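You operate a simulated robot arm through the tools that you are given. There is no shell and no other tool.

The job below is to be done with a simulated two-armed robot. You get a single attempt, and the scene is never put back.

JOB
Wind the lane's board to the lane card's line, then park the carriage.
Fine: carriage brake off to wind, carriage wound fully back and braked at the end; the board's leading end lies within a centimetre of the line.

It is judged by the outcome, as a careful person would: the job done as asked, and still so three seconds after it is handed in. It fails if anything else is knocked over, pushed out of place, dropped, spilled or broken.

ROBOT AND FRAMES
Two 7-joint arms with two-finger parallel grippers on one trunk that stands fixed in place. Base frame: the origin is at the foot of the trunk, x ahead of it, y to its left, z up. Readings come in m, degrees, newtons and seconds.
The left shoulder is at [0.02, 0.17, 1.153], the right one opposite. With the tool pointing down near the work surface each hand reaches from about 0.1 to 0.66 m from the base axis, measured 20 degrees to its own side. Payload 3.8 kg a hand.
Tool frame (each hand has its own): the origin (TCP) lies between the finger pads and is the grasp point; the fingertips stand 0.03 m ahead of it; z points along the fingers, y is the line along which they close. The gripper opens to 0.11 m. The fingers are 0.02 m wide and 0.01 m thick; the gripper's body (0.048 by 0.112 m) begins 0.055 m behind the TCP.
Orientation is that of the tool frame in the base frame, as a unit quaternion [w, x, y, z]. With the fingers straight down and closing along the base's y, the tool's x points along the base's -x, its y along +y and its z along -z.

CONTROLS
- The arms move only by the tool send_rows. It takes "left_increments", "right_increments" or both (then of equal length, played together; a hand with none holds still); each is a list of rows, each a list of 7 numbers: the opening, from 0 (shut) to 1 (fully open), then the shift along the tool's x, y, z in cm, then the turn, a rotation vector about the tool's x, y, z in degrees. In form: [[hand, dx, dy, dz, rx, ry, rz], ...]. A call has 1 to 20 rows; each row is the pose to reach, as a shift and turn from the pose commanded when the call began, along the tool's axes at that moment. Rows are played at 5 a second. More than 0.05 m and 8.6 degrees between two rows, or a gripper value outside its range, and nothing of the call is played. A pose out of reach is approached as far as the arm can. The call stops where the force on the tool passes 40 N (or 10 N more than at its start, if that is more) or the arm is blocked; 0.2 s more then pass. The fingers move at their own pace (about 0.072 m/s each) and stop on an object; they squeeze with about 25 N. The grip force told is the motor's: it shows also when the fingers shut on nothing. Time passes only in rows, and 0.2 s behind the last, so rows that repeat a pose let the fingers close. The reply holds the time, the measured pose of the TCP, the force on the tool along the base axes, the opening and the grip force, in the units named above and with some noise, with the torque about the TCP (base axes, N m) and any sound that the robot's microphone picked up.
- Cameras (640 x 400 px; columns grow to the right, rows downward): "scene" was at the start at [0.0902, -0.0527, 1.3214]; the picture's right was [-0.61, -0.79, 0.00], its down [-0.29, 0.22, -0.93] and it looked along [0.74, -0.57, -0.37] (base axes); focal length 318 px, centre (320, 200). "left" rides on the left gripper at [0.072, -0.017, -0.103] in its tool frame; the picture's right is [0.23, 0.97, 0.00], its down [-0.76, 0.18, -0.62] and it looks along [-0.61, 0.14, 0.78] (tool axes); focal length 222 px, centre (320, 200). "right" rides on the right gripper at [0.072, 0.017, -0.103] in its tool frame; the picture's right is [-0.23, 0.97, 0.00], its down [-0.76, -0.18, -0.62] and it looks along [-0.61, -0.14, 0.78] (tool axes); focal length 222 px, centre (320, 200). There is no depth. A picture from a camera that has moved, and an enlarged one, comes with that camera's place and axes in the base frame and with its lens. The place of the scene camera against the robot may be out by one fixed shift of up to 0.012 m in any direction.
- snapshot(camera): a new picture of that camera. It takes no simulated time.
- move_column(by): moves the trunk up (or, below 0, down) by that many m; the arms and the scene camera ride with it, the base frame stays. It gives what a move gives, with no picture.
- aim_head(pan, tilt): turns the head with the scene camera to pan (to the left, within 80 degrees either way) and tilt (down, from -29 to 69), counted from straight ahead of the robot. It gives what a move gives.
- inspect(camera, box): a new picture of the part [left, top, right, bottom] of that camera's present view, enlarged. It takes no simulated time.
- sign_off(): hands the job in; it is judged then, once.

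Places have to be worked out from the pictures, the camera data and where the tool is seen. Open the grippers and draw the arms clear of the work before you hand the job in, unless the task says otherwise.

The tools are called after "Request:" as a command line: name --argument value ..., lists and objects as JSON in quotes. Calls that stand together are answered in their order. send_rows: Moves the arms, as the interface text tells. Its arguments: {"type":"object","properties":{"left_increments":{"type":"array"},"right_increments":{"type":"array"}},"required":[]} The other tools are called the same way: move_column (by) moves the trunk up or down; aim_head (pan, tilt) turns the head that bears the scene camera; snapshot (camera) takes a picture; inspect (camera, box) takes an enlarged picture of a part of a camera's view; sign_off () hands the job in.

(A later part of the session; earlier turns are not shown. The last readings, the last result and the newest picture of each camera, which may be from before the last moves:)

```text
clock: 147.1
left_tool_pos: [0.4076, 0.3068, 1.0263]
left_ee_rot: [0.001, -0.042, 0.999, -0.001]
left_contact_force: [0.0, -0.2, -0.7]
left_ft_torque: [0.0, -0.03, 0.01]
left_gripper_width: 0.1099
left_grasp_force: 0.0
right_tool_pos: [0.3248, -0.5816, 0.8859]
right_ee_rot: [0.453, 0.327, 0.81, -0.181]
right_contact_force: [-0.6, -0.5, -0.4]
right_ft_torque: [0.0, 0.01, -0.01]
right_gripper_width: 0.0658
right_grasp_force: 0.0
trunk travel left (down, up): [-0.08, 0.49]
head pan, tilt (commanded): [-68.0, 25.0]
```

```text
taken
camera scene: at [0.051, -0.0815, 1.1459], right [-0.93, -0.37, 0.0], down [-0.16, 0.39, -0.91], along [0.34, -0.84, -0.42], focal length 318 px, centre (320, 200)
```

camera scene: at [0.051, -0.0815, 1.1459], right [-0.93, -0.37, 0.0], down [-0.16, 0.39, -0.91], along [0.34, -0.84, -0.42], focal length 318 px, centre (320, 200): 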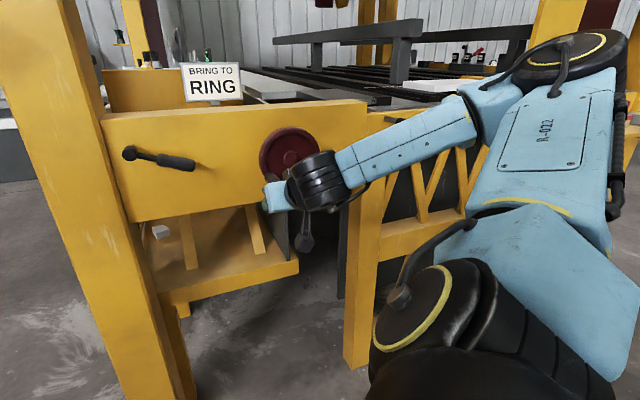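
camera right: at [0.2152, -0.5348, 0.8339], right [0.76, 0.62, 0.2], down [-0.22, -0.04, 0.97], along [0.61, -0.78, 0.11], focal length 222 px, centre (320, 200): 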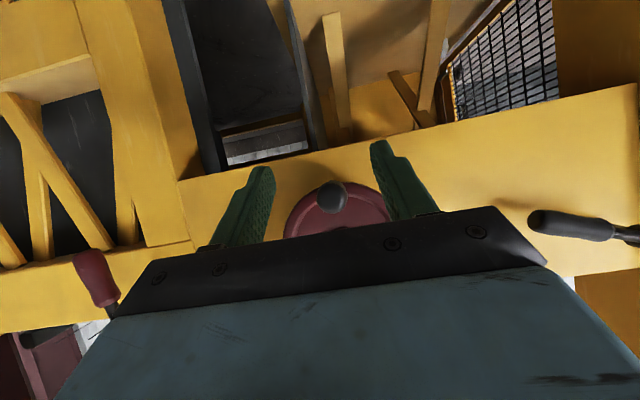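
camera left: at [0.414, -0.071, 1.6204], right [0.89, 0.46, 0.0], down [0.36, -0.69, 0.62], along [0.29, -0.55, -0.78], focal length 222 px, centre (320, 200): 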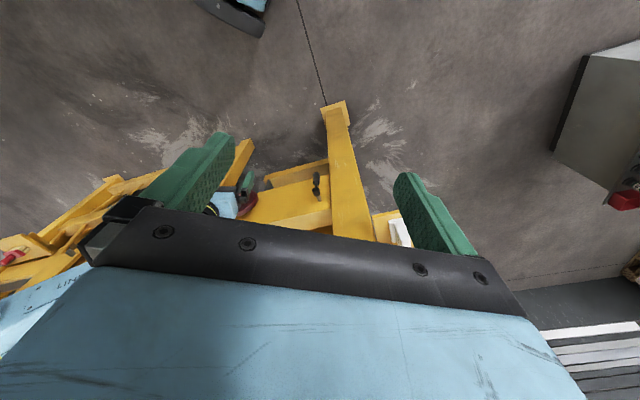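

Raising the trunk 0.4 m for the overhead check.

Request:
move_column --by 0.4

Request:
send_rows --right_increments '[[0.6, 3.0, -1, 1.8, 0, 0, 0], [0.6, 6.0, -2, 3.6, 0, 0, 0], [0.6, 9.0, -3, 5.4, 0, 0, 0], [0.6, 12.0, -4, 7.2, 0, 0, 0], [0.6, 15.0, -5, 9, 0, 0, 0], [0.6, 18, -6, 10.9, 0, 0, 0]]'

Request:
snapshot --camera "scene"

```text
clock: 150.9
left_tool_pos: [0.4081, 0.307, 1.4264]
left_ee_rot: [0.0, -0.042, 0.999, 0.0]
left_contact_force: [-1.0, -0.5, -0.5]
left_ft_torque: [-0.02, 0.0, 0.04]
left_gripper_width: 0.1101
left_grasp_force: 0.0
right_tool_pos: [0.326, -0.5818, 1.2869]
right_ee_rot: [0.452, 0.327, 0.81, -0.181]
right_contact_force: [0.0, -0.1, -0.1]
right_ft_torque: [-0.04, -0.01, 0.01]
right_gripper_width: 0.0657
right_grasp_force: 0.0
trunk travel left (down, up): [-0.48, 0.09]
head pan, tilt (commanded): [-68.0, 25.0]
```

```text
clock: 152.3
left_tool_pos: [0.4081, 0.308, 1.4261]
left_ee_rot: [0.001, -0.043, 0.999, 0.0]
left_contact_force: [-0.6, 0.9, 0.5]
left_ft_torque: [-0.05, 0.0, -0.06]
left_gripper_width: 0.1101
left_grasp_force: 0.1
right_tool_pos: [0.2772, -0.6412, 1.0907]
right_ee_rot: [0.451, 0.323, 0.813, -0.176]
right_contact_force: [0.0, -0.5, -0.2]
right_ft_torque: [-0.01, 0.03, -0.02]
right_gripper_width: 0.0659
right_grasp_force: 0.0
right hand out of reach, approached as far as the arm can: row 5, 6
trunk travel left (down, up): [-0.48, 0.09]
head pan, tilt (commanded): [-68.0, 25.0]
```

```text
taken
camera scene: at [0.0502, -0.0813, 1.5459], right [-0.93, -0.37, 0.0], down [-0.16, 0.39, -0.91], along [0.34, -0.84, -0.42], focal length 318 px, centre (320, 200)
```

scene: 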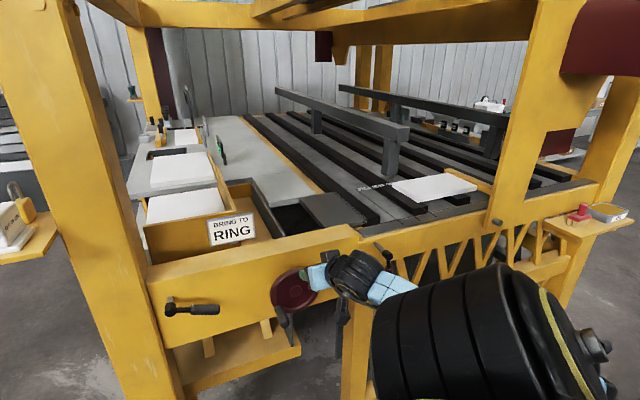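

Clear view of the board and lines; enlarging the same region as before.

Request:
inspect --camera "scene" --box '[352, 172, 432, 222]'

Request:
inspect --camera "scene" --box '[376, 176, 416, 201]'

Request:
inspect --camera "scene" --box '[396, 186, 436, 211]'

```text
8.00 times, centred on (392, 197) of scene
camera zoom: at [0.0502, -0.0813, 1.5459], right [-0.93, -0.37, 0.0], down [-0.16, 0.39, -0.91], along [0.34, -0.84, -0.42], focal length 2546 px, centre (-256, 224)
```

zoom: 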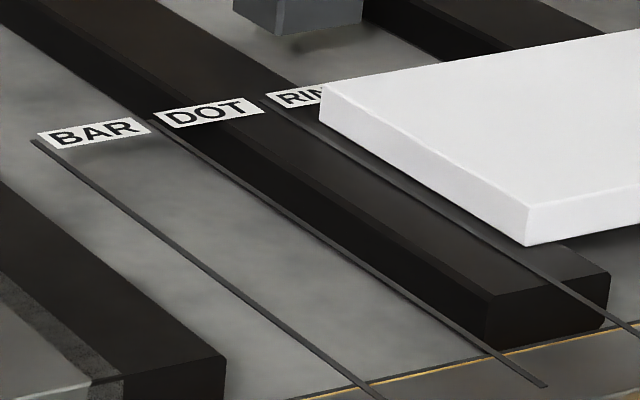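

```text
16.00 times, centred on (396, 188) of scene
camera zoom: at [0.0502, -0.0813, 1.5459], right [-0.93, -0.37, 0.0], down [-0.16, 0.39, -0.91], along [0.34, -0.84, -0.42], focal length 5092 px, centre (-896, 384)
```

zoom: 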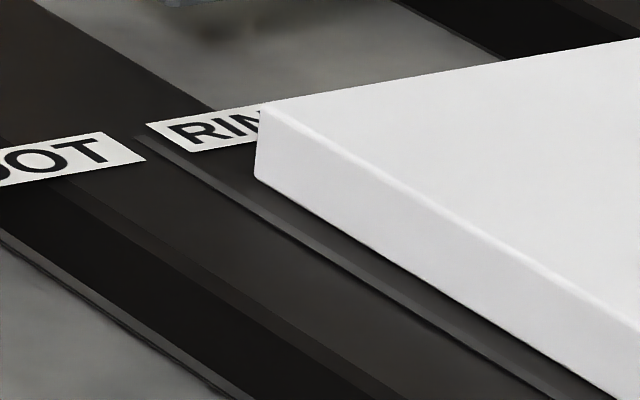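

```text
16.00 times, centred on (416, 198) of scene
camera zoom: at [0.0502, -0.0813, 1.5459], right [-0.93, -0.37, 0.0], down [-0.16, 0.39, -0.91], along [0.34, -0.84, -0.42], focal length 5092 px, centre (-1216, 224)
```

zoom: 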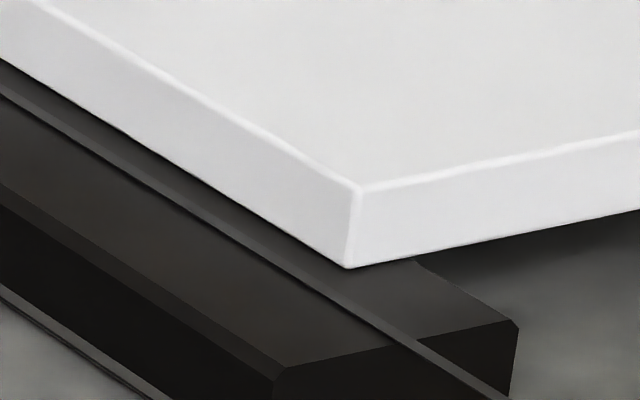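

Precise overhead reading: the board's lower leading edge is parallel to the RING line and about 1.3–1.5 cm short of it. That is about 31° of wheel at ~2.6 cm/rad. Back down to the handle for the last turn.

Request:
move_column --by -0.4

Request:
send_rows --right_increments '[[0.6, -3.2, 1.6, -2.0, 0, 0, 0], [0.6, -6.4, 3.2, -3.9, 0, 0, 0], [0.6, -9.6, 4.8, -5.9, 0, 0, 0], [0.6, -12.8, 6.2, -7.8, 0, 0, 0], [0.6, -16.3, 7.4, -9.9, 0, 0, 0]]'

Request:
snapshot --camera "right"

```text
clock: 156.1
left_tool_pos: [0.4074, 0.3062, 1.0266]
left_ee_rot: [0.001, -0.042, 0.999, -0.001]
left_contact_force: [-0.1, -0.8, -0.5]
left_ft_torque: [-0.03, 0.0, 0.02]
left_gripper_width: 0.11
left_grasp_force: 0.1
right_tool_pos: [0.2784, -0.6407, 0.6922]
right_ee_rot: [0.451, 0.325, 0.812, -0.176]
right_contact_force: [-1.0, 0.7, -0.7]
right_ft_torque: [0.02, -0.02, 0.0]
right_gripper_width: 0.0661
right_grasp_force: 0.1
trunk travel left (down, up): [-0.08, 0.49]
head pan, tilt (commanded): [-68.0, 25.0]
```

```text
clock: 157.3
left_tool_pos: [0.4074, 0.3069, 1.0266]
left_ee_rot: [0.002, -0.042, 0.999, 0.0]
left_contact_force: [-0.3, -0.5, 0.3]
left_ft_torque: [-0.01, 0.0, -0.01]
left_gripper_width: 0.1099
left_grasp_force: 0.0
right_tool_pos: [0.3323, -0.5896, 0.8829]
right_ee_rot: [0.451, 0.324, 0.813, -0.174]
right_contact_force: [0.9, -0.4, 0.1]
right_ft_torque: [0.01, -0.04, -0.02]
right_gripper_width: 0.0661
right_grasp_force: 0.1
trunk travel left (down, up): [-0.08, 0.49]
head pan, tilt (commanded): [-68.0, 25.0]
```

```text
taken
camera right: at [0.2512, -0.4906, 0.8756], right [0.76, 0.62, 0.2], down [-0.22, -0.05, 0.98], along [0.62, -0.78, 0.1], focal length 222 px, centre (320, 200)
```

right: 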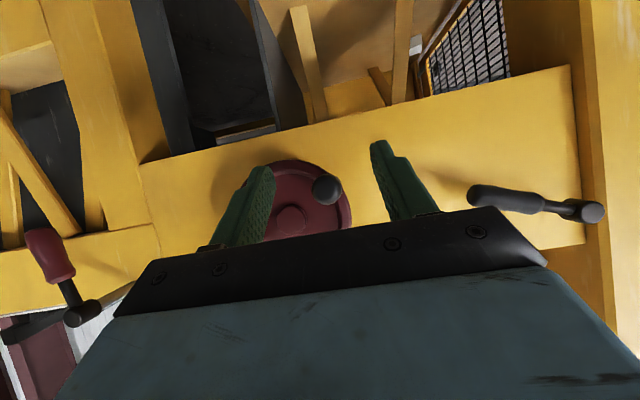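

Aligned with the handle. Advance and grip.

Request:
send_rows --right_increments '[[0.6, -1.3, -0.07, 1.8, 0, 0, 0], [0.6, -2.6, -0.15, 3.7, 0, 0, 0], [0.6, -3.9, -0.22, 5.5, 0, 0, 0], [0.6, -5.13, -0.29, 7.4, 0, 0, 0], [0, -5.13, -0.29, 7.4, 0, 0, 0], [0, -5.13, -0.29, 7.4, 0, 0, 0], [0, -5.13, -0.29, 7.4, 0, 0, 0]]'

Request:
inspect --camera "scene" --box '[350, 40, 510, 140]'

```text
clock: 158.9
left_tool_pos: [0.4082, 0.3069, 1.0263]
left_ee_rot: [0.0, -0.042, 0.999, 0.001]
left_contact_force: [-0.1, 0.2, -0.3]
left_ft_torque: [0.03, 0.0, 0.01]
left_gripper_width: 0.1101
left_grasp_force: 0.0
right_tool_pos: [0.3937, -0.6551, 0.889]
right_ee_rot: [0.451, 0.327, 0.812, -0.176]
right_contact_force: [-1.7, -0.6, 0.7]
right_ft_torque: [0.12, 0.12, -1.37]
right_gripper_width: 0.0267
right_grasp_force: 44.8
trunk travel left (down, up): [-0.08, 0.49]
head pan, tilt (commanded): [-68.0, 25.0]
```

```text
4.00 times, centred on (430, 90) of scene
camera zoom: at [0.0508, -0.0816, 1.1459], right [-0.93, -0.37, 0.0], down [-0.16, 0.39, -0.91], along [0.34, -0.84, -0.42], focal length 1273 px, centre (-120, 640)
```

zoom: 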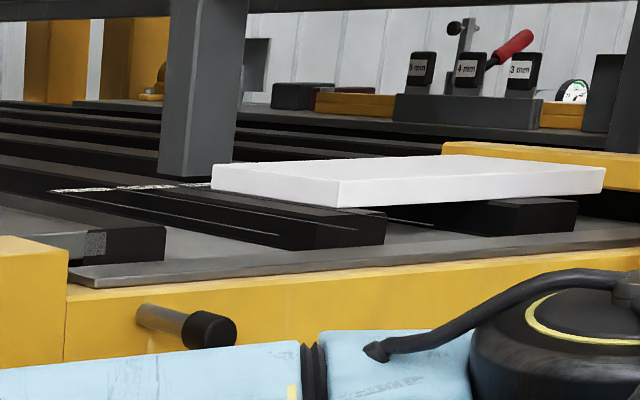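

Gripped. Turning ~26° more, then reading the measured handle angle and the board's shift.

Request:
send_rows --right_increments '[[0, -0.48, 0.38, -0.29, 0, 0, 0], [0, -0.92, 0.59, -0.56, 0, 0, 0], [0, -1.38, 0.76, -0.84, 0, 0, 0], [0, -1.84, 0.88, -1.13, 0, 0, 0], [0, -2.32, 0.96, -1.43, 0, 0, 0]]'

Request:
inspect --camera "scene" --box '[350, 40, 510, 140]'

```text
clock: 160.1
left_tool_pos: [0.4067, 0.3045, 1.0273]
left_ee_rot: [0.002, -0.041, 0.999, 0.0]
left_contact_force: [0.5, -0.2, 0.3]
left_ft_torque: [0.01, 0.0, 0.01]
left_gripper_width: 0.1101
left_grasp_force: 0.1
right_tool_pos: [0.3997, -0.6491, 0.9146]
right_ee_rot: [0.45, 0.326, 0.812, -0.176]
right_contact_force: [-9.3, -6.2, -4.4]
right_ft_torque: [0.18, 0.21, -1.45]
right_gripper_width: 0.0264
right_grasp_force: 44.6
trunk travel left (down, up): [-0.08, 0.49]
head pan, tilt (commanded): [-68.0, 25.0]
```

```text
4.00 times, centred on (430, 90) of scene
camera zoom: at [0.0502, -0.0826, 1.1458], right [-0.93, -0.37, 0.0], down [-0.16, 0.39, -0.91], along [0.34, -0.84, -0.42], focal length 1273 px, centre (-120, 640)
```

zoom: 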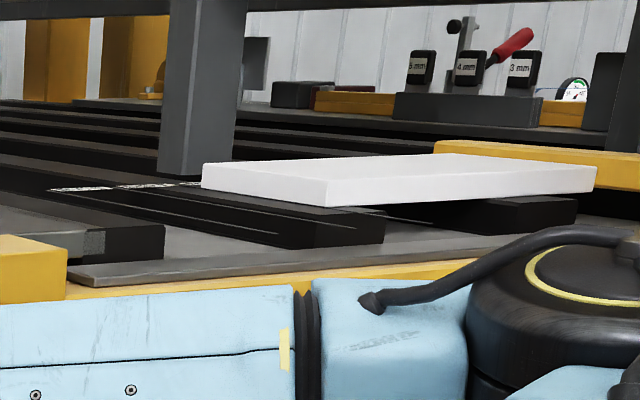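

About 1.1 cm more travel; I estimate 0.1–0.4 cm left. One last small nudge of ~4°, then an overhead check.

Request:
send_rows --right_increments '[[0, -0.2, 0.02, -0.12, 0, 0, 0], [0, -0.4, 0.03, -0.25, 0, 0, 0]]'

Request:
send_rows --right_increments '[[0.6, 0, 0, 0, 0, 0, 0], [0.6, 0, 0, 0, 0, 0, 0], [0.6, 0, 0, 0, 0, 0, 0], [0.6, 1.1, 0, -1.75, 0, 0, 0], [0.6, 2.2, 0, -3.5, 0, 0, 0], [0.6, 3.3, 0, -5.2, 0, 0, 0], [0.6, 4.4, 0, -7.0, 0, 0, 0], [0.6, 5.3, 0, -8.4, 0, 0, 0]]'

```text
clock: 160.7
left_tool_pos: [0.4075, 0.3051, 1.0266]
left_ee_rot: [0.001, -0.042, 0.999, 0.0]
left_contact_force: [0.0, -0.3, -0.4]
left_ft_torque: [0.0, -0.03, -0.02]
left_gripper_width: 0.11
left_grasp_force: 0.0
right_tool_pos: [0.4013, -0.6476, 0.9183]
right_ee_rot: [0.45, 0.325, 0.813, -0.176]
right_contact_force: [-10.0, -3.8, -5.8]
right_ft_torque: [-0.44, -0.43, -1.64]
right_gripper_width: 0.026
right_grasp_force: 45.4
trunk travel left (down, up): [-0.08, 0.49]
head pan, tilt (commanded): [-68.0, 25.0]
```

```text
clock: 162.5
left_tool_pos: [0.4088, 0.3071, 1.0264]
left_ee_rot: [0.001, -0.042, 0.999, -0.001]
left_contact_force: [0.4, -0.6, -0.8]
left_ft_torque: [-0.03, 0.01, 0.0]
left_gripper_width: 0.1099
left_grasp_force: 0.1
right_tool_pos: [0.3303, -0.5787, 0.9202]
right_ee_rot: [0.451, 0.326, 0.812, -0.176]
right_contact_force: [-0.7, 0.0, -0.5]
right_ft_torque: [-0.02, 0.01, 0.02]
right_gripper_width: 0.0659
right_grasp_force: 0.2
trunk travel left (down, up): [-0.08, 0.49]
head pan, tilt (commanded): [-68.0, 25.0]
```

Handle released and clear. Up again for the overhead check.

Request:
move_column --by 0.4

Request:
send_rows --right_increments '[[0.6, 3.0, -1, 1.8, 0, 0, 0], [0.6, 6.0, -2, 3.6, 0, 0, 0], [0.6, 9.0, -3, 5.4, 0, 0, 0], [0.6, 12.0, -4, 7.2, 0, 0, 0], [0.6, 15.0, -5, 9, 0, 0, 0], [0.6, 18, -6, 10.9, 0, 0, 0]]'

Request:
inspect --camera "scene" --box '[352, 172, 432, 222]'

Request:
inspect --camera "scene" --box '[376, 176, 416, 201]'

Request:
inspect --camera "scene" --box '[396, 186, 436, 211]'

```text
clock: 166.3
left_tool_pos: [0.4084, 0.3064, 1.4262]
left_ee_rot: [0.0, -0.042, 0.999, -0.001]
left_contact_force: [-0.8, -0.5, -0.3]
left_ft_torque: [-0.01, -0.01, 0.01]
left_gripper_width: 0.11
left_grasp_force: 0.1
right_tool_pos: [0.3285, -0.5785, 1.3199]
right_ee_rot: [0.451, 0.325, 0.812, -0.176]
right_contact_force: [0.4, -0.6, 0.1]
right_ft_torque: [0.01, 0.02, 0.04]
right_gripper_width: 0.066
right_grasp_force: 0.1
trunk travel left (down, up): [-0.48, 0.09]
head pan, tilt (commanded): [-68.0, 25.0]
```

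```text
clock: 167.9
left_tool_pos: [0.4077, 0.3075, 1.425]
left_ee_rot: [-0.001, -0.043, 0.999, 0.001]
left_contact_force: [-0.2, -0.5, -0.7]
left_ft_torque: [0.0, -0.03, 0.04]
left_gripper_width: 0.11
left_grasp_force: 0.1
right_tool_pos: [0.2213, -0.6202, 1.0605]
right_ee_rot: [0.36, 0.303, 0.858, -0.205]
right_contact_force: [0.4, 0.1, -0.5]
right_ft_torque: [-0.01, 0.02, -0.01]
right_gripper_width: 0.0658
right_grasp_force: 0.2
right hand out of reach, approached as far as the arm can: row 6
trunk travel left (down, up): [-0.48, 0.09]
head pan, tilt (commanded): [-68.0, 25.0]
stopped in row 6 (right hand): the arm was blocked; the commanded pose is now the measured one
```

```text
8.00 times, centred on (392, 197) of scene
camera zoom: at [0.0508, -0.081, 1.5459], right [-0.93, -0.37, 0.0], down [-0.16, 0.39, -0.91], along [0.34, -0.84, -0.42], focal length 2546 px, centre (-256, 224)
```

zoom: 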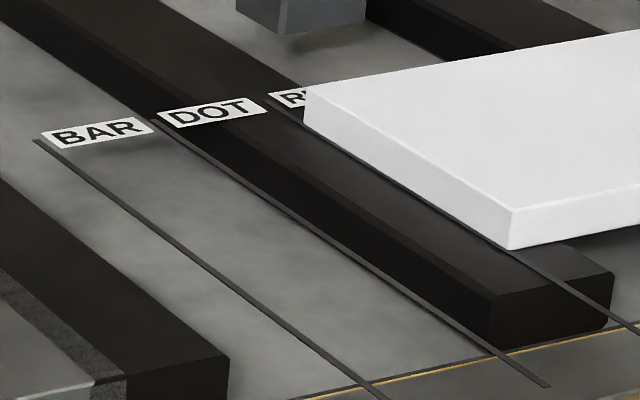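

```text
16.00 times, centred on (396, 188) of scene
camera zoom: at [0.0508, -0.081, 1.5459], right [-0.93, -0.37, 0.0], down [-0.16, 0.39, -0.91], along [0.34, -0.84, -0.42], focal length 5092 px, centre (-896, 384)
```

zoom: 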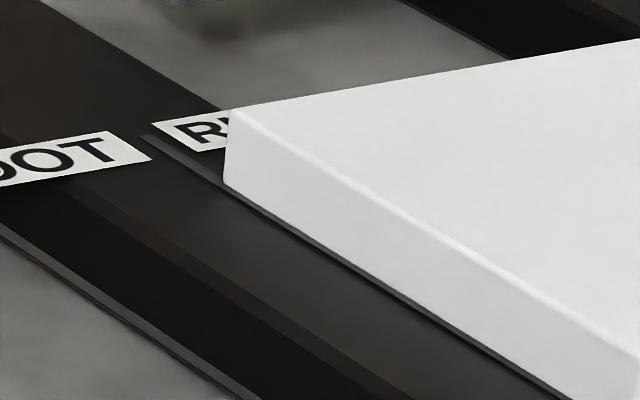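

```text
16.00 times, centred on (416, 198) of scene
camera zoom: at [0.0508, -0.081, 1.5459], right [-0.93, -0.37, 0.0], down [-0.16, 0.39, -0.91], along [0.34, -0.84, -0.42], focal length 5092 px, centre (-1216, 224)
```

zoom: 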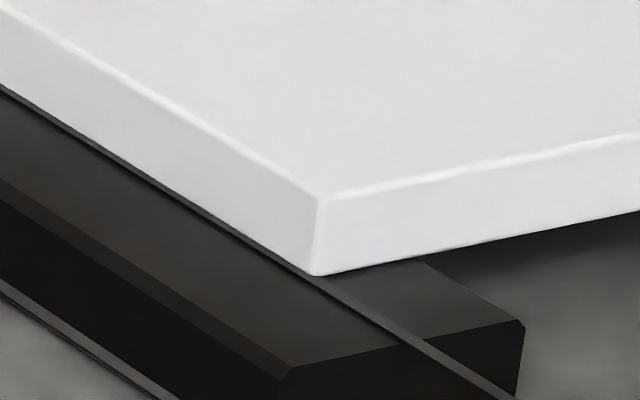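

The edge is now nearly on the line: about 0.2–0.5 cm short, parallel. The arm reported being blocked in that last lowering, so I'll look at where it is.

Request:
snapshot --camera "scene"

Request:
snapshot --camera "right"

```text
taken
camera scene: at [0.0508, -0.081, 1.5459], right [-0.93, -0.37, 0.0], down [-0.16, 0.39, -0.91], along [0.34, -0.84, -0.42], focal length 318 px, centre (320, 200)
```

scene: 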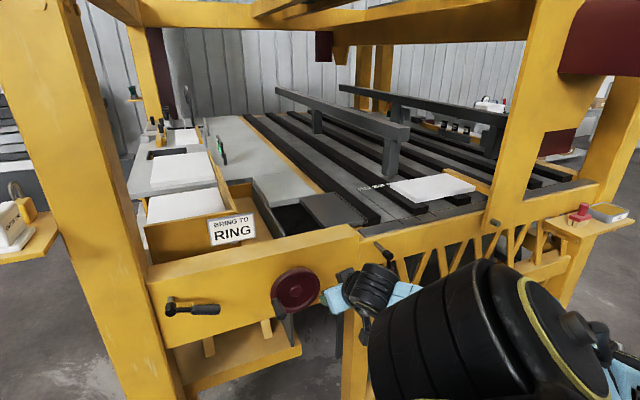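

```text
taken
camera right: at [0.141, -0.5221, 1.0723], right [0.78, 0.63, 0.04], down [0.0, -0.06, 1.0], along [0.63, -0.78, -0.04], focal length 222 px, centre (320, 200)
```

right: 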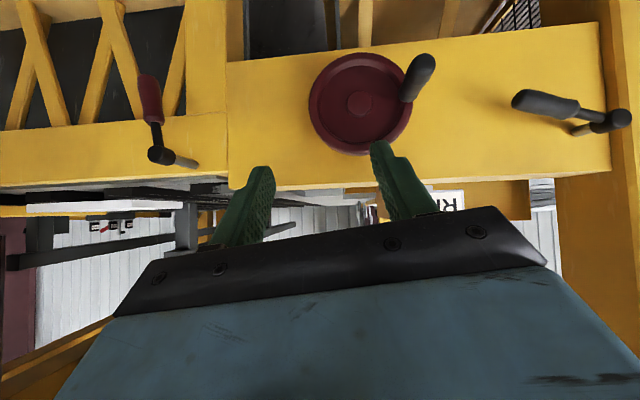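

No collision visible; just a joint limit. While here, I'll look at the carriage bar and how far back its track goes.

Request:
inspect --camera "scene" --box '[380, 130, 620, 280]'

Request:
inspect --camera "right" --box '[0, 80, 320, 280]'

```text
2.67 times, centred on (500, 205) of scene
camera zoom: at [0.0508, -0.081, 1.5459], right [-0.93, -0.37, 0.0], down [-0.16, 0.39, -0.91], along [0.34, -0.84, -0.42], focal length 849 px, centre (-160, 187)
```

zoom: 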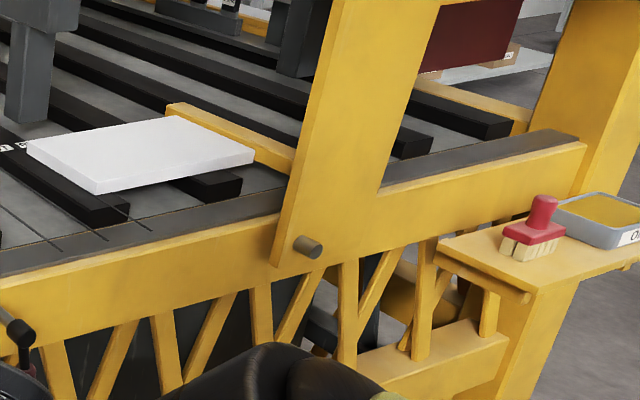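

```text
2.00 times, centred on (160, 180) of right
camera zoom: at [0.141, -0.5221, 1.0723], right [0.78, 0.63, 0.04], down [0.0, -0.06, 1.0], along [0.63, -0.78, -0.04], focal length 444 px, centre (640, 240)
```

zoom: 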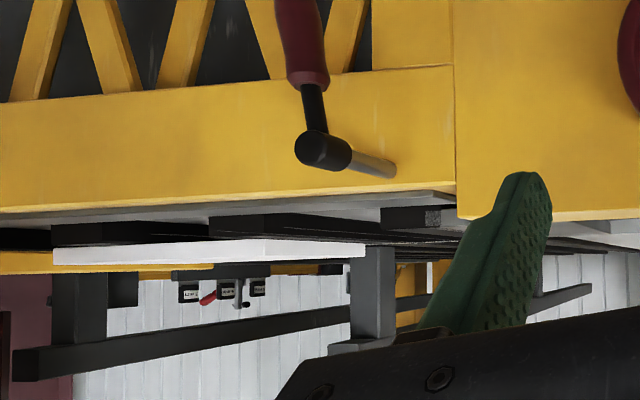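

The gantry column with its pusher bar is the carriage, with roughly 0.3 m of rail behind it. I'll go back down to the handle, restoring the hand's attitude on the way.

Request:
move_column --by -0.4

Request:
send_rows --right_increments '[[0.6, -3.38, 0.98, -1.89, -0.34, -1.61, 1.11], [0.6, -6.76, 1.96, -3.77, -0.67, -3.2, 2.2], [0.6, -10.1, 2.94, -5.66, -1.0, -4.8, 3.3], [0.6, -13.5, 3.92, -7.54, -1.34, -6.5, 4.5], [0.6, -16.9, 4.9, -9.4, -1.68, -8.1, 5.6], [0.6, -20.3, 5.9, -11.3, -2.0, -9.7, 6.7], [0.6, -23.67, 6.86, -13.2, -2.35, -11.3, 7.8]]'

Request:
snapshot --camera "right"

Request:
snapshot --camera "scene"

```text
clock: 171.8
left_tool_pos: [0.4087, 0.3067, 1.0259]
left_ee_rot: [0.001, -0.042, 0.999, 0.0]
left_contact_force: [-0.2, 0.3, 0.0]
left_ft_torque: [0.0, -0.01, -0.03]
left_gripper_width: 0.1101
left_grasp_force: 0.0
right_tool_pos: [0.2235, -0.6209, 0.6609]
right_ee_rot: [0.361, 0.304, 0.857, -0.206]
right_contact_force: [0.0, 0.7, 0.8]
right_ft_torque: [0.01, 0.01, 0.01]
right_gripper_width: 0.0658
right_grasp_force: 0.1
trunk travel left (down, up): [-0.08, 0.49]
head pan, tilt (commanded): [-68.0, 25.0]
```

```text
clock: 173.4
left_tool_pos: [0.408, 0.3064, 1.026]
left_ee_rot: [0.001, -0.042, 0.999, 0.0]
left_contact_force: [-0.2, -0.1, 0.3]
left_ft_torque: [-0.01, 0.02, 0.03]
left_gripper_width: 0.11
left_grasp_force: 0.1
right_tool_pos: [0.334, -0.5829, 0.9125]
right_ee_rot: [0.462, 0.332, 0.8, -0.192]
right_contact_force: [0.2, -0.1, -0.8]
right_ft_torque: [0.04, 0.02, 0.02]
right_gripper_width: 0.0661
right_grasp_force: 0.0
trunk travel left (down, up): [-0.08, 0.49]
head pan, tilt (commanded): [-68.0, 25.0]
```

```text
taken
camera right: at [0.2568, -0.4814, 0.9017], right [0.77, 0.61, 0.2], down [-0.24, -0.01, 0.97], along [0.59, -0.79, 0.13], focal length 222 px, centre (320, 200)
```

right: 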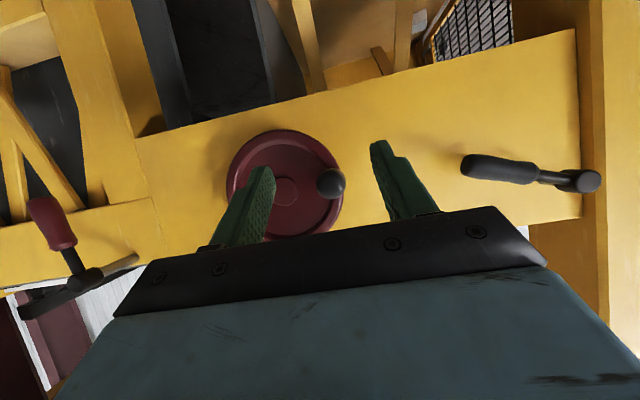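

```text
taken
camera scene: at [0.051, -0.0814, 1.1459], right [-0.93, -0.37, 0.0], down [-0.16, 0.39, -0.91], along [0.34, -0.84, -0.42], focal length 318 px, centre (320, 200)
```

scene: 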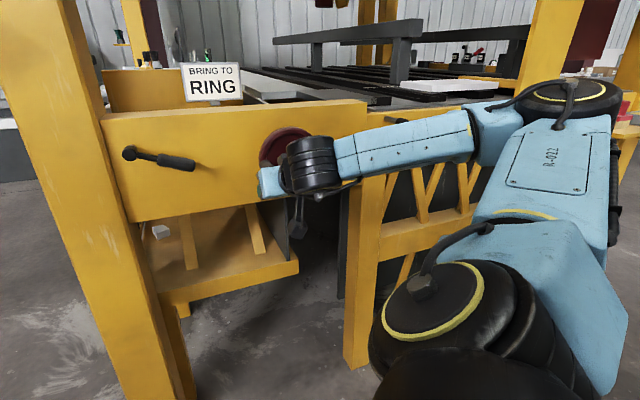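

Aligned precisely with the handle. Advance and grip.

Request:
send_rows --right_increments '[[0.6, -1.2, 0.1, 2.0, 0, 0, 0], [0.6, -2.3, 0.2, 4.0, 0, 0, 0], [0.6, -3.5, 0.2, 6.0, 0, 0, 0], [0.6, -4.6, 0.2, 7.97, 0, 0, 0], [0, -4.6, 0.2, 7.97, 0, 0, 0], [0, -4.6, 0.2, 7.97, 0, 0, 0], [0, -4.6, 0.2, 7.97, 0, 0, 0]]'

Request:
inspect --camera "scene" --box '[390, 60, 470, 110]'

```text
clock: 175.0
left_tool_pos: [0.4074, 0.3054, 1.0279]
left_ee_rot: [0.001, -0.042, 0.999, 0.0]
left_contact_force: [0.3, 0.1, 0.2]
left_ft_torque: [0.02, 0.0, -0.03]
left_gripper_width: 0.11
left_grasp_force: 0.0
right_tool_pos: [0.4004, -0.6491, 0.9156]
right_ee_rot: [0.463, 0.332, 0.799, -0.194]
right_contact_force: [-10.6, -10.7, 2.8]
right_ft_torque: [0.77, 0.77, 1.25]
right_gripper_width: 0.0251
right_grasp_force: 45.0
trunk travel left (down, up): [-0.08, 0.49]
head pan, tilt (commanded): [-68.0, 25.0]
```

```text
8.00 times, centred on (430, 85) of scene
camera zoom: at [0.0498, -0.0825, 1.1459], right [-0.93, -0.37, 0.0], down [-0.16, 0.39, -0.91], along [0.34, -0.84, -0.42], focal length 2546 px, centre (-560, 1120)
```

zoom: 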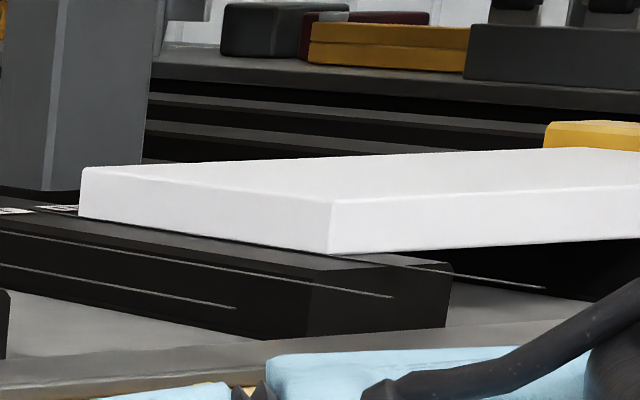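

Gripped; the board edge sits at the RING line. Now winding back (counter-clockwise), first ~84° through the bottom of the circle.

Request:
send_rows --right_increments '[[0, 0.59, -0.1, 0.34, 0, 0, 0], [0, 1.16, -0.28, 0.67, 0, 0, 0], [0, 1.71, -0.53, 0.99, 0, 0, 0], [0, 2.25, -0.84, 1.3, 0, 0, 0], [0, 2.75, -1.21, 1.59, 0, 0, 0], [0, 3.2, -1.64, 1.85, 0, 0, 0], [0, 3.63, -2.13, 2.1, 0, 0, 0], [0, 4.0, -2.66, 2.31, 0, 0, 0], [0, 4.32, -3.23, 2.5, 0, 0, 0], [0, 4.59, -3.85, 2.65, 0, 0, 0], [0, 4.81, -4.49, 2.78, 0, 0, 0], [0, 4.96, -5.15, 2.87, 0, 0, 0], [0, 5.05, -5.83, 2.92, 0, 0, 0], [0, 5.08, -6.51, 2.94, 0, 0, 0]]'

Request:
snapshot --camera "scene"

Request:
inspect --camera "scene" --box '[350, 40, 510, 140]'

```text
clock: 178.0
left_tool_pos: [0.4072, 0.3065, 1.0251]
left_ee_rot: [0.0, -0.042, 0.999, 0.0]
left_contact_force: [-0.4, 0.3, -0.3]
left_ft_torque: [0.0, 0.0, -0.01]
left_gripper_width: 0.1101
left_grasp_force: 0.1
right_tool_pos: [0.3561, -0.6927, 0.8538]
right_ee_rot: [0.461, 0.331, 0.801, -0.191]
right_contact_force: [-0.3, 4.2, -9.9]
right_ft_torque: [-0.59, -0.61, 0.22]
right_gripper_width: 0.0254
right_grasp_force: 44.7
trunk travel left (down, up): [-0.08, 0.49]
head pan, tilt (commanded): [-68.0, 25.0]
```

```text
taken
camera scene: at [0.0512, -0.0819, 1.1457], right [-0.93, -0.37, 0.0], down [-0.16, 0.39, -0.91], along [0.34, -0.84, -0.42], focal length 318 px, centre (320, 200)
```

scene: 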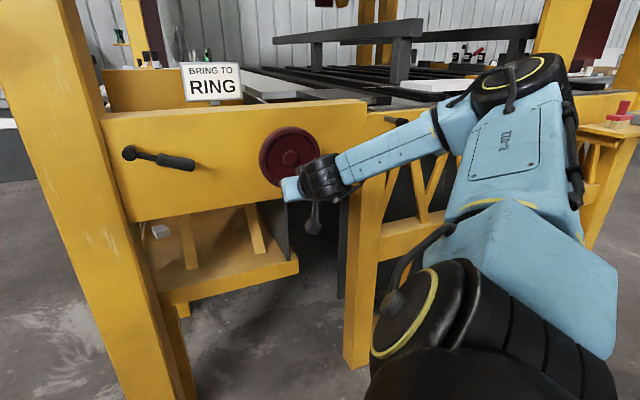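

```text
4.00 times, centred on (430, 90) of scene
camera zoom: at [0.0512, -0.0819, 1.1457], right [-0.93, -0.37, 0.0], down [-0.16, 0.39, -0.91], along [0.34, -0.84, -0.42], focal length 1273 px, centre (-120, 640)
```

zoom: 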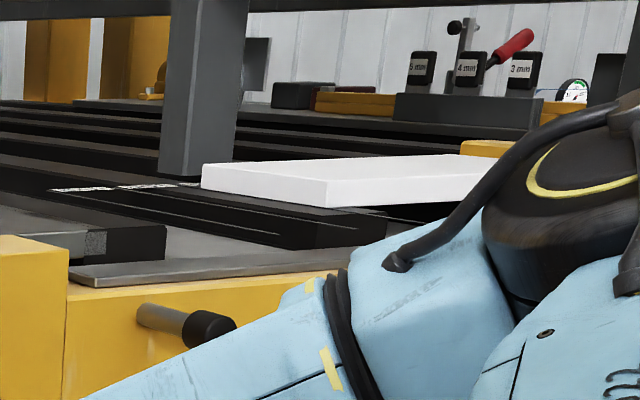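

The board stays on the line while the carriage backs away. Continuing counter-clockwise another 90° to the right side.

Request:
send_rows --right_increments '[[0, -0.03, -0.68, -0.02, 0, 0, 0], [0, -0.12, -1.36, -0.07, 0, 0, 0], [0, -0.28, -2.02, -0.16, 0, 0, 0], [0, -0.49, -2.66, -0.29, 0, 0, 0], [0, -0.76, -3.28, -0.44, 0, 0, 0], [0, -1.08, -3.85, -0.63, 0, 0, 0], [0, -1.45, -4.38, -0.84, 0, 0, 0], [0, -1.88, -4.87, -1.09, 0, 0, 0], [0, -2.34, -5.3, -1.35, 0, 0, 0], [0, -2.84, -5.67, -1.64, 0, 0, 0], [0, -3.37, -5.98, -1.95, 0, 0, 0], [0, -3.92, -6.23, -2.27, 0, 0, 0], [0, -4.49, -6.41, -2.6, 0, 0, 0], [0, -5.08, -6.51, -2.94, 0, 0, 0], [0, -5.67, -6.55, -3.28, 0, 0, 0]]'

Request:
snapshot --camera "scene"

```text
clock: 181.2
left_tool_pos: [0.4078, 0.3054, 1.0263]
left_ee_rot: [0.0, -0.042, 0.999, 0.0]
left_contact_force: [0.0, 0.4, -0.8]
left_ft_torque: [-0.02, -0.02, 0.0]
left_gripper_width: 0.1097
left_grasp_force: 0.1
right_tool_pos: [0.3082, -0.7401, 0.9187]
right_ee_rot: [0.461, 0.331, 0.801, -0.189]
right_contact_force: [-4.3, 0.7, -15.5]
right_ft_torque: [-0.92, -0.89, -0.6]
right_gripper_width: 0.0252
right_grasp_force: 44.7
trunk travel left (down, up): [-0.08, 0.49]
head pan, tilt (commanded): [-68.0, 25.0]
```

```text
taken
camera scene: at [0.051, -0.0828, 1.1456], right [-0.93, -0.37, 0.0], down [-0.16, 0.39, -0.91], along [0.34, -0.84, -0.42], focal length 318 px, centre (320, 200)
```

scene: 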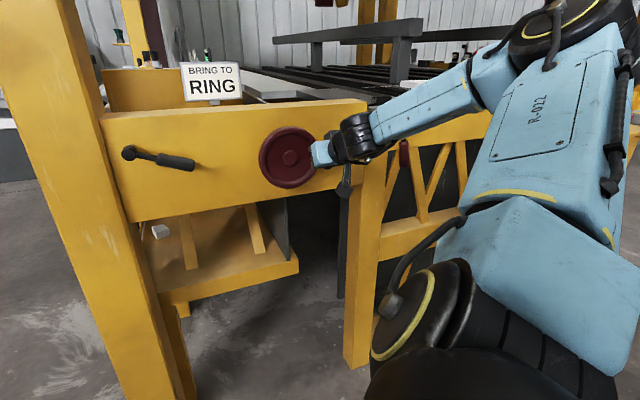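

The handle is back at its starting angle, and there is 15 N of resistance upward: maybe the back stop. I'll press 1 cm further up to feel it.

Request:
send_rows --right_increments '[[0, -0.3, 0, -0.17, 0, 0, 0], [0, -0.6, 0.02, -0.35, 0, 0, 0], [0, -0.87, 0.05, -0.5, 0, 0, 0]]'

```text
clock: 182.0
left_tool_pos: [0.409, 0.3032, 1.0264]
left_ee_rot: [0.0, -0.042, 0.999, 0.001]
left_contact_force: [-0.5, -0.6, 0.8]
left_ft_torque: [-0.02, 0.0, 0.01]
left_gripper_width: 0.1101
left_grasp_force: 0.0
right_tool_pos: [0.3083, -0.7406, 0.9226]
right_ee_rot: [0.457, 0.333, 0.803, -0.189]
right_contact_force: [-5.6, 2.5, -34.3]
right_ft_torque: [0.2, 0.25, -0.12]
right_gripper_width: 0.0252
right_grasp_force: 45.5
trunk travel left (down, up): [-0.08, 0.49]
head pan, tilt (commanded): [-68.0, 25.0]
```

Firm stop at 34 N: the carriage is fully back (the handle is where it started). I'll relax most of the push, open, and withdraw.

Request:
send_rows --right_increments '[[0, 0.38, 0, 0.22, 0, 0, 0], [0.7, 0.38, 0, 0.22, 0, 0, 0], [0.7, 0.38, 0, 0.22, 0, 0, 0], [0.7, 0.38, 0, 0.22, 0, 0, 0], [0.7, 1.4, 0, -1.5, 0, 0, 0], [0.7, 2.5, 0, -3.4, 0, 0, 0], [0.7, 3.6, 0, -5.4, 0, 0, 0], [0.7, 4.8, 0, -7.4, 0, 0, 0]]'

Request:
snapshot --camera "right"

Request:
snapshot --camera "scene"

```text
clock: 183.8
left_tool_pos: [0.4074, 0.3079, 1.0264]
left_ee_rot: [0.0, -0.042, 0.999, 0.0]
left_contact_force: [-0.9, -0.7, 0.5]
left_ft_torque: [0.0, -0.02, -0.01]
left_gripper_width: 0.1095
left_grasp_force: 0.1
right_tool_pos: [0.2459, -0.6768, 0.9263]
right_ee_rot: [0.462, 0.331, 0.8, -0.192]
right_contact_force: [-0.5, -0.2, 0.1]
right_ft_torque: [0.03, 0.05, 0.02]
right_gripper_width: 0.0768
right_grasp_force: 0.1
trunk travel left (down, up): [-0.08, 0.49]
head pan, tilt (commanded): [-68.0, 25.0]
```

```text
taken
camera right: at [0.1694, -0.5761, 0.9149], right [0.77, 0.61, 0.2], down [-0.24, -0.01, 0.97], along [0.59, -0.79, 0.14], focal length 222 px, centre (320, 200)
```

right: 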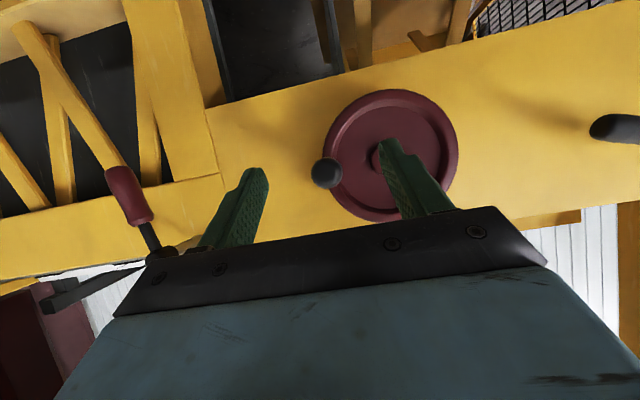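

```text
taken
camera scene: at [0.0509, -0.0814, 1.1459], right [-0.93, -0.37, 0.0], down [-0.16, 0.39, -0.91], along [0.34, -0.84, -0.42], focal length 318 px, centre (320, 200)
```

scene: 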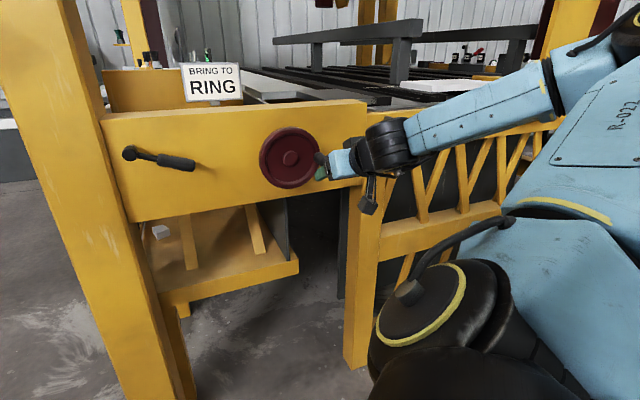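

The handle is back at its initial angle. Before braking, I'll raise up once to confirm from above that the carriage is fully back and the board stayed on the line.

Request:
move_column --by 0.4

Request:
snapshot --camera "scene"

```text
clock: 187.6
left_tool_pos: [0.4083, 0.3062, 1.4253]
left_ee_rot: [-0.001, -0.042, 0.999, 0.0]
left_contact_force: [-1.0, -0.8, 0.1]
left_ft_torque: [-0.02, -0.01, 0.04]
left_gripper_width: 0.11
left_grasp_force: 0.1
right_tool_pos: [0.2476, -0.6772, 1.3268]
right_ee_rot: [0.462, 0.332, 0.8, -0.192]
right_contact_force: [0.2, 0.2, 0.3]
right_ft_torque: [-0.02, -0.02, 0.03]
right_gripper_width: 0.0771
right_grasp_force: 0.0
trunk travel left (down, up): [-0.48, 0.09]
head pan, tilt (commanded): [-68.0, 25.0]
```

```text
taken
camera scene: at [0.051, -0.0815, 1.5458], right [-0.93, -0.37, 0.0], down [-0.16, 0.39, -0.91], along [0.34, -0.84, -0.42], focal length 318 px, centre (320, 200)
```

scene: 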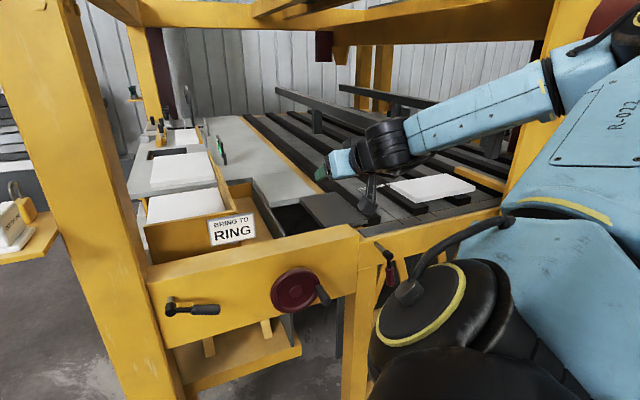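

The gap between carriage and board is visible. I'll lower the hand to uncover the rest.

Request:
send_rows --right_increments '[[0.7, 3.5, 0, 2.0, 0, 0, 0], [0.7, 7.0, 0, 4.0, 0, 0, 0], [0.7, 10.5, 0, 6.0, 0, 0, 0], [0.7, 14, 0, 8.1, 0, 0, 0], [0.7, 17.5, 0, 10.1, 0, 0, 0], [0.7, 20, 0, 11.5, 0, 0, 0]]'

Request:
snapshot --camera "scene"

Request:
inspect --camera "scene" --box '[380, 130, 620, 280]'

Request:
inspect --camera "scene" --box '[352, 172, 432, 222]'

```text
clock: 189.0
left_tool_pos: [0.4091, 0.3075, 1.4266]
left_ee_rot: [0.0, -0.042, 0.999, 0.0]
left_contact_force: [0.2, 0.1, -0.1]
left_ft_torque: [0.02, 0.01, -0.01]
left_gripper_width: 0.11
left_grasp_force: 0.1
right_tool_pos: [0.248, -0.6761, 1.095]
right_ee_rot: [0.462, 0.33, 0.801, -0.191]
right_contact_force: [-0.6, -0.5, 0.3]
right_ft_torque: [-0.02, 0.0, 0.0]
right_gripper_width: 0.0768
right_grasp_force: 0.1
trunk travel left (down, up): [-0.48, 0.09]
head pan, tilt (commanded): [-68.0, 25.0]
```

```text
taken
camera scene: at [0.0512, -0.0816, 1.5459], right [-0.93, -0.37, 0.0], down [-0.16, 0.39, -0.91], along [0.34, -0.84, -0.42], focal length 318 px, centre (320, 200)
```

scene: 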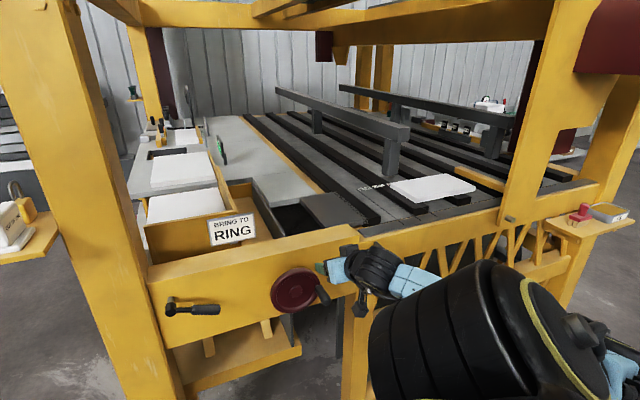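

```text
2.67 times, centred on (500, 205) of scene
camera zoom: at [0.0512, -0.0816, 1.5459], right [-0.93, -0.37, 0.0], down [-0.16, 0.39, -0.91], along [0.34, -0.84, -0.42], focal length 849 px, centre (-160, 187)
```

zoom: 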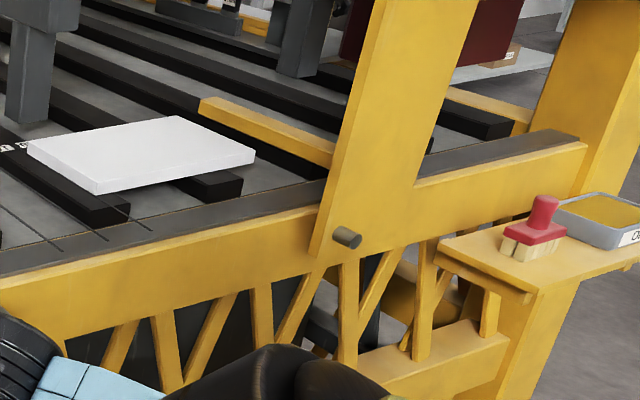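

```text
8.00 times, centred on (392, 197) of scene
camera zoom: at [0.0512, -0.0816, 1.5459], right [-0.93, -0.37, 0.0], down [-0.16, 0.39, -0.91], along [0.34, -0.84, -0.42], focal length 2546 px, centre (-256, 224)
```

zoom: 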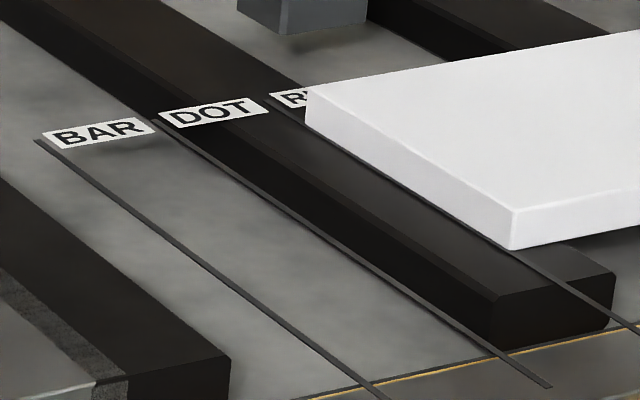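

The board has stayed on the RING line, and the carriage stands ~8 cm behind it. To be sure that what I felt is the end stop, I'll go back down, grip once more, and check that it is free forward but blocked at the same point backward.

Request:
move_column --by -0.4

Request:
send_rows --right_increments '[[0.7, -4, 0, -2.3, 0, 0, 0], [0.7, -8, 0, -4.6, 0, 0, 0], [0.7, -12, 0, -6.9, 0, 0, 0], [0.7, -16, 0, -9.2, 0, 0, 0], [0.7, -19.6, 0, -11.3, 0, 0, 0]]'

Request:
snapshot --camera "right"

```text
clock: 192.8
left_tool_pos: [0.4077, 0.3058, 1.0255]
left_ee_rot: [0.0, -0.043, 0.999, 0.0]
left_contact_force: [-0.6, 0.2, 0.1]
left_ft_torque: [0.0, 0.0, 0.0]
left_gripper_width: 0.11
left_grasp_force: 0.1
right_tool_pos: [0.2474, -0.6761, 0.696]
right_ee_rot: [0.462, 0.331, 0.8, -0.191]
right_contact_force: [-0.7, 0.3, -0.4]
right_ft_torque: [0.01, -0.01, 0.02]
right_gripper_width: 0.0769
right_grasp_force: 0.0
trunk travel left (down, up): [-0.08, 0.49]
head pan, tilt (commanded): [-68.0, 25.0]
```

```text
clock: 194.0
left_tool_pos: [0.4071, 0.3068, 1.0265]
left_ee_rot: [0.0, -0.042, 0.999, 0.0]
left_contact_force: [0.8, 0.6, 0.2]
left_ft_torque: [-0.04, 0.0, 0.01]
left_gripper_width: 0.11
left_grasp_force: 0.1
right_tool_pos: [0.2464, -0.6751, 0.922]
right_ee_rot: [0.462, 0.331, 0.8, -0.191]
right_contact_force: [0.9, -0.5, -0.1]
right_ft_torque: [-0.01, -0.02, -0.01]
right_gripper_width: 0.0773
right_grasp_force: 0.0
trunk travel left (down, up): [-0.08, 0.49]
head pan, tilt (commanded): [-68.0, 25.0]
```

```text
taken
camera right: at [0.1693, -0.5747, 0.9114], right [0.77, 0.61, 0.2], down [-0.24, -0.01, 0.97], along [0.59, -0.79, 0.13], focal length 222 px, centre (320, 200)
```

right: 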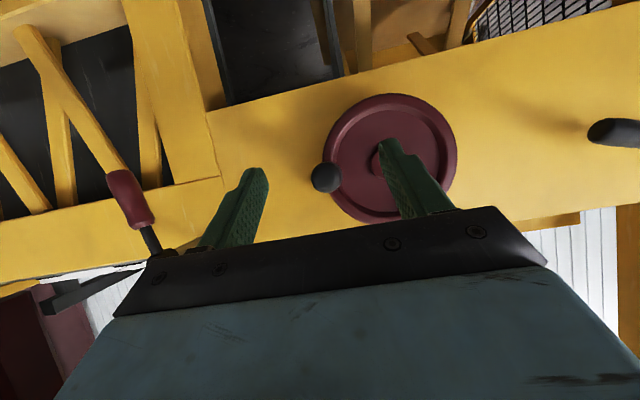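

Aligned with the handle. Grip it again.

Request:
send_rows --right_increments '[[0.7, -1.1, 0, 1.9, 0, 0, 0], [0.7, -2.2, 0, 3.8, 0, 0, 0], [0.7, -3.3, 0, 5.7, 0, 0, 0], [0.7, -4.4, 0, 7.6, 0, 0, 0], [0, -4.4, 0, 7.6, 0, 0, 0], [0, -4.4, 0, 7.6, 0, 0, 0], [0, -4.4, 0, 7.6, 0, 0, 0], [0, -4.4, 0, 7.6, 0, 0, 0]]'

Request:
send_rows --right_increments '[[0, 0.45, 0, 0.25, 0, 0, 0], [0, 0.87, 0, 0.5, 0, 0, 0]]'

Request:
send_rows --right_increments '[[0, -0.6, 0, -0.35, 0, 0, 0], [0, -1.1, 0, -0.65, 0, 0, 0], [0, -1.4, 0, -0.8, 0, 0, 0], [0, -1.65, 0, -0.95, 0, 0, 0]]'

```text
clock: 195.8
left_tool_pos: [0.407, 0.3041, 1.0262]
left_ee_rot: [0.001, -0.042, 0.999, -0.001]
left_contact_force: [-0.3, 0.0, 0.2]
left_ft_torque: [0.01, -0.01, 0.04]
left_gripper_width: 0.1102
left_grasp_force: 0.1
right_tool_pos: [0.3076, -0.7392, 0.9214]
right_ee_rot: [0.462, 0.332, 0.799, -0.193]
right_contact_force: [-7.3, -10.3, 2.7]
right_ft_torque: [0.43, 0.48, 1.02]
right_gripper_width: 0.0254
right_grasp_force: 45.1
trunk travel left (down, up): [-0.08, 0.49]
head pan, tilt (commanded): [-68.0, 25.0]
```

```text
clock: 196.4
left_tool_pos: [0.4076, 0.3066, 1.026]
left_ee_rot: [0.0, -0.042, 0.999, 0.0]
left_contact_force: [0.5, -0.1, -0.2]
left_ft_torque: [0.03, -0.03, 0.02]
left_gripper_width: 0.1102
left_grasp_force: 0.0
right_tool_pos: [0.3079, -0.7383, 0.9127]
right_ee_rot: [0.463, 0.332, 0.799, -0.191]
right_contact_force: [-8.8, -9.2, 0.4]
right_ft_torque: [-0.67, -0.61, 0.43]
right_gripper_width: 0.0254
right_grasp_force: 45.0
trunk travel left (down, up): [-0.08, 0.49]
head pan, tilt (commanded): [-68.0, 25.0]
```

```text
clock: 197.4
left_tool_pos: [0.4079, 0.3043, 1.0266]
left_ee_rot: [0.001, -0.042, 0.999, 0.003]
left_contact_force: [0.5, 0.2, -0.8]
left_ft_torque: [0.02, 0.02, -0.01]
left_gripper_width: 0.11
left_grasp_force: 0.0
right_tool_pos: [0.3081, -0.7389, 0.9231]
right_ee_rot: [0.456, 0.334, 0.803, -0.189]
right_contact_force: [-12.8, -5.4, -30.1]
right_ft_torque: [-0.47, -0.46, 0.74]
right_gripper_width: 0.0256
right_grasp_force: 45.2
trunk travel left (down, up): [-0.08, 0.49]
head pan, tilt (commanded): [-68.0, 25.0]
```

Free forward, firmly stopped backward at the same spot: the carriage is fully back. Relax, open, withdraw.

Request:
send_rows --right_increments '[[0, 0.4, 0, 0.23, 0, 0, 0], [0.7, 0.4, 0, 0.23, 0, 0, 0], [0.7, 0.4, 0, 0.23, 0, 0, 0], [0.7, 0.4, 0, 0.23, 0, 0, 0], [0.7, 1.4, 0, -1.5, 0, 0, 0], [0.7, 2.5, 0, -3.4, 0, 0, 0], [0.7, 3.6, 0, -5.4, 0, 0, 0], [0.7, 4.8, 0, -7.4, 0, 0, 0]]'

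Request:
snapshot --camera "right"

```text
clock: 199.2
left_tool_pos: [0.4074, 0.3062, 1.0256]
left_ee_rot: [0.0, -0.041, 0.999, 0.0]
left_contact_force: [-0.4, -0.9, -0.2]
left_ft_torque: [-0.01, -0.01, 0.01]
left_gripper_width: 0.1102
left_grasp_force: 0.1
right_tool_pos: [0.2465, -0.6746, 0.9274]
right_ee_rot: [0.463, 0.331, 0.799, -0.192]
right_contact_force: [0.4, -0.4, 0.2]
right_ft_torque: [0.0, 0.01, 0.01]
right_gripper_width: 0.077
right_grasp_force: 0.0
trunk travel left (down, up): [-0.08, 0.49]
head pan, tilt (commanded): [-68.0, 25.0]
```

```text
taken
camera right: at [0.1694, -0.5733, 0.916], right [0.77, 0.61, 0.2], down [-0.24, -0.01, 0.97], along [0.59, -0.79, 0.14], focal length 222 px, centre (320, 200)
```

right: 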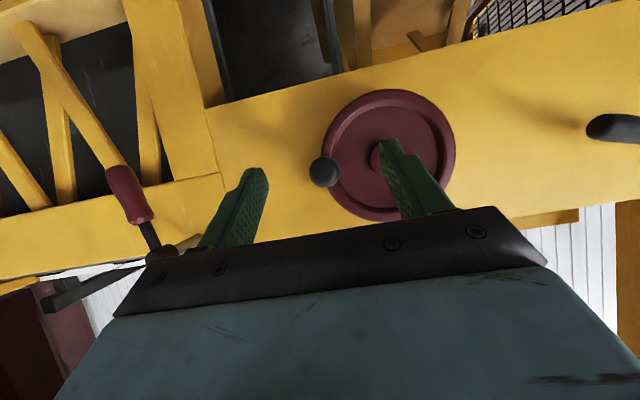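

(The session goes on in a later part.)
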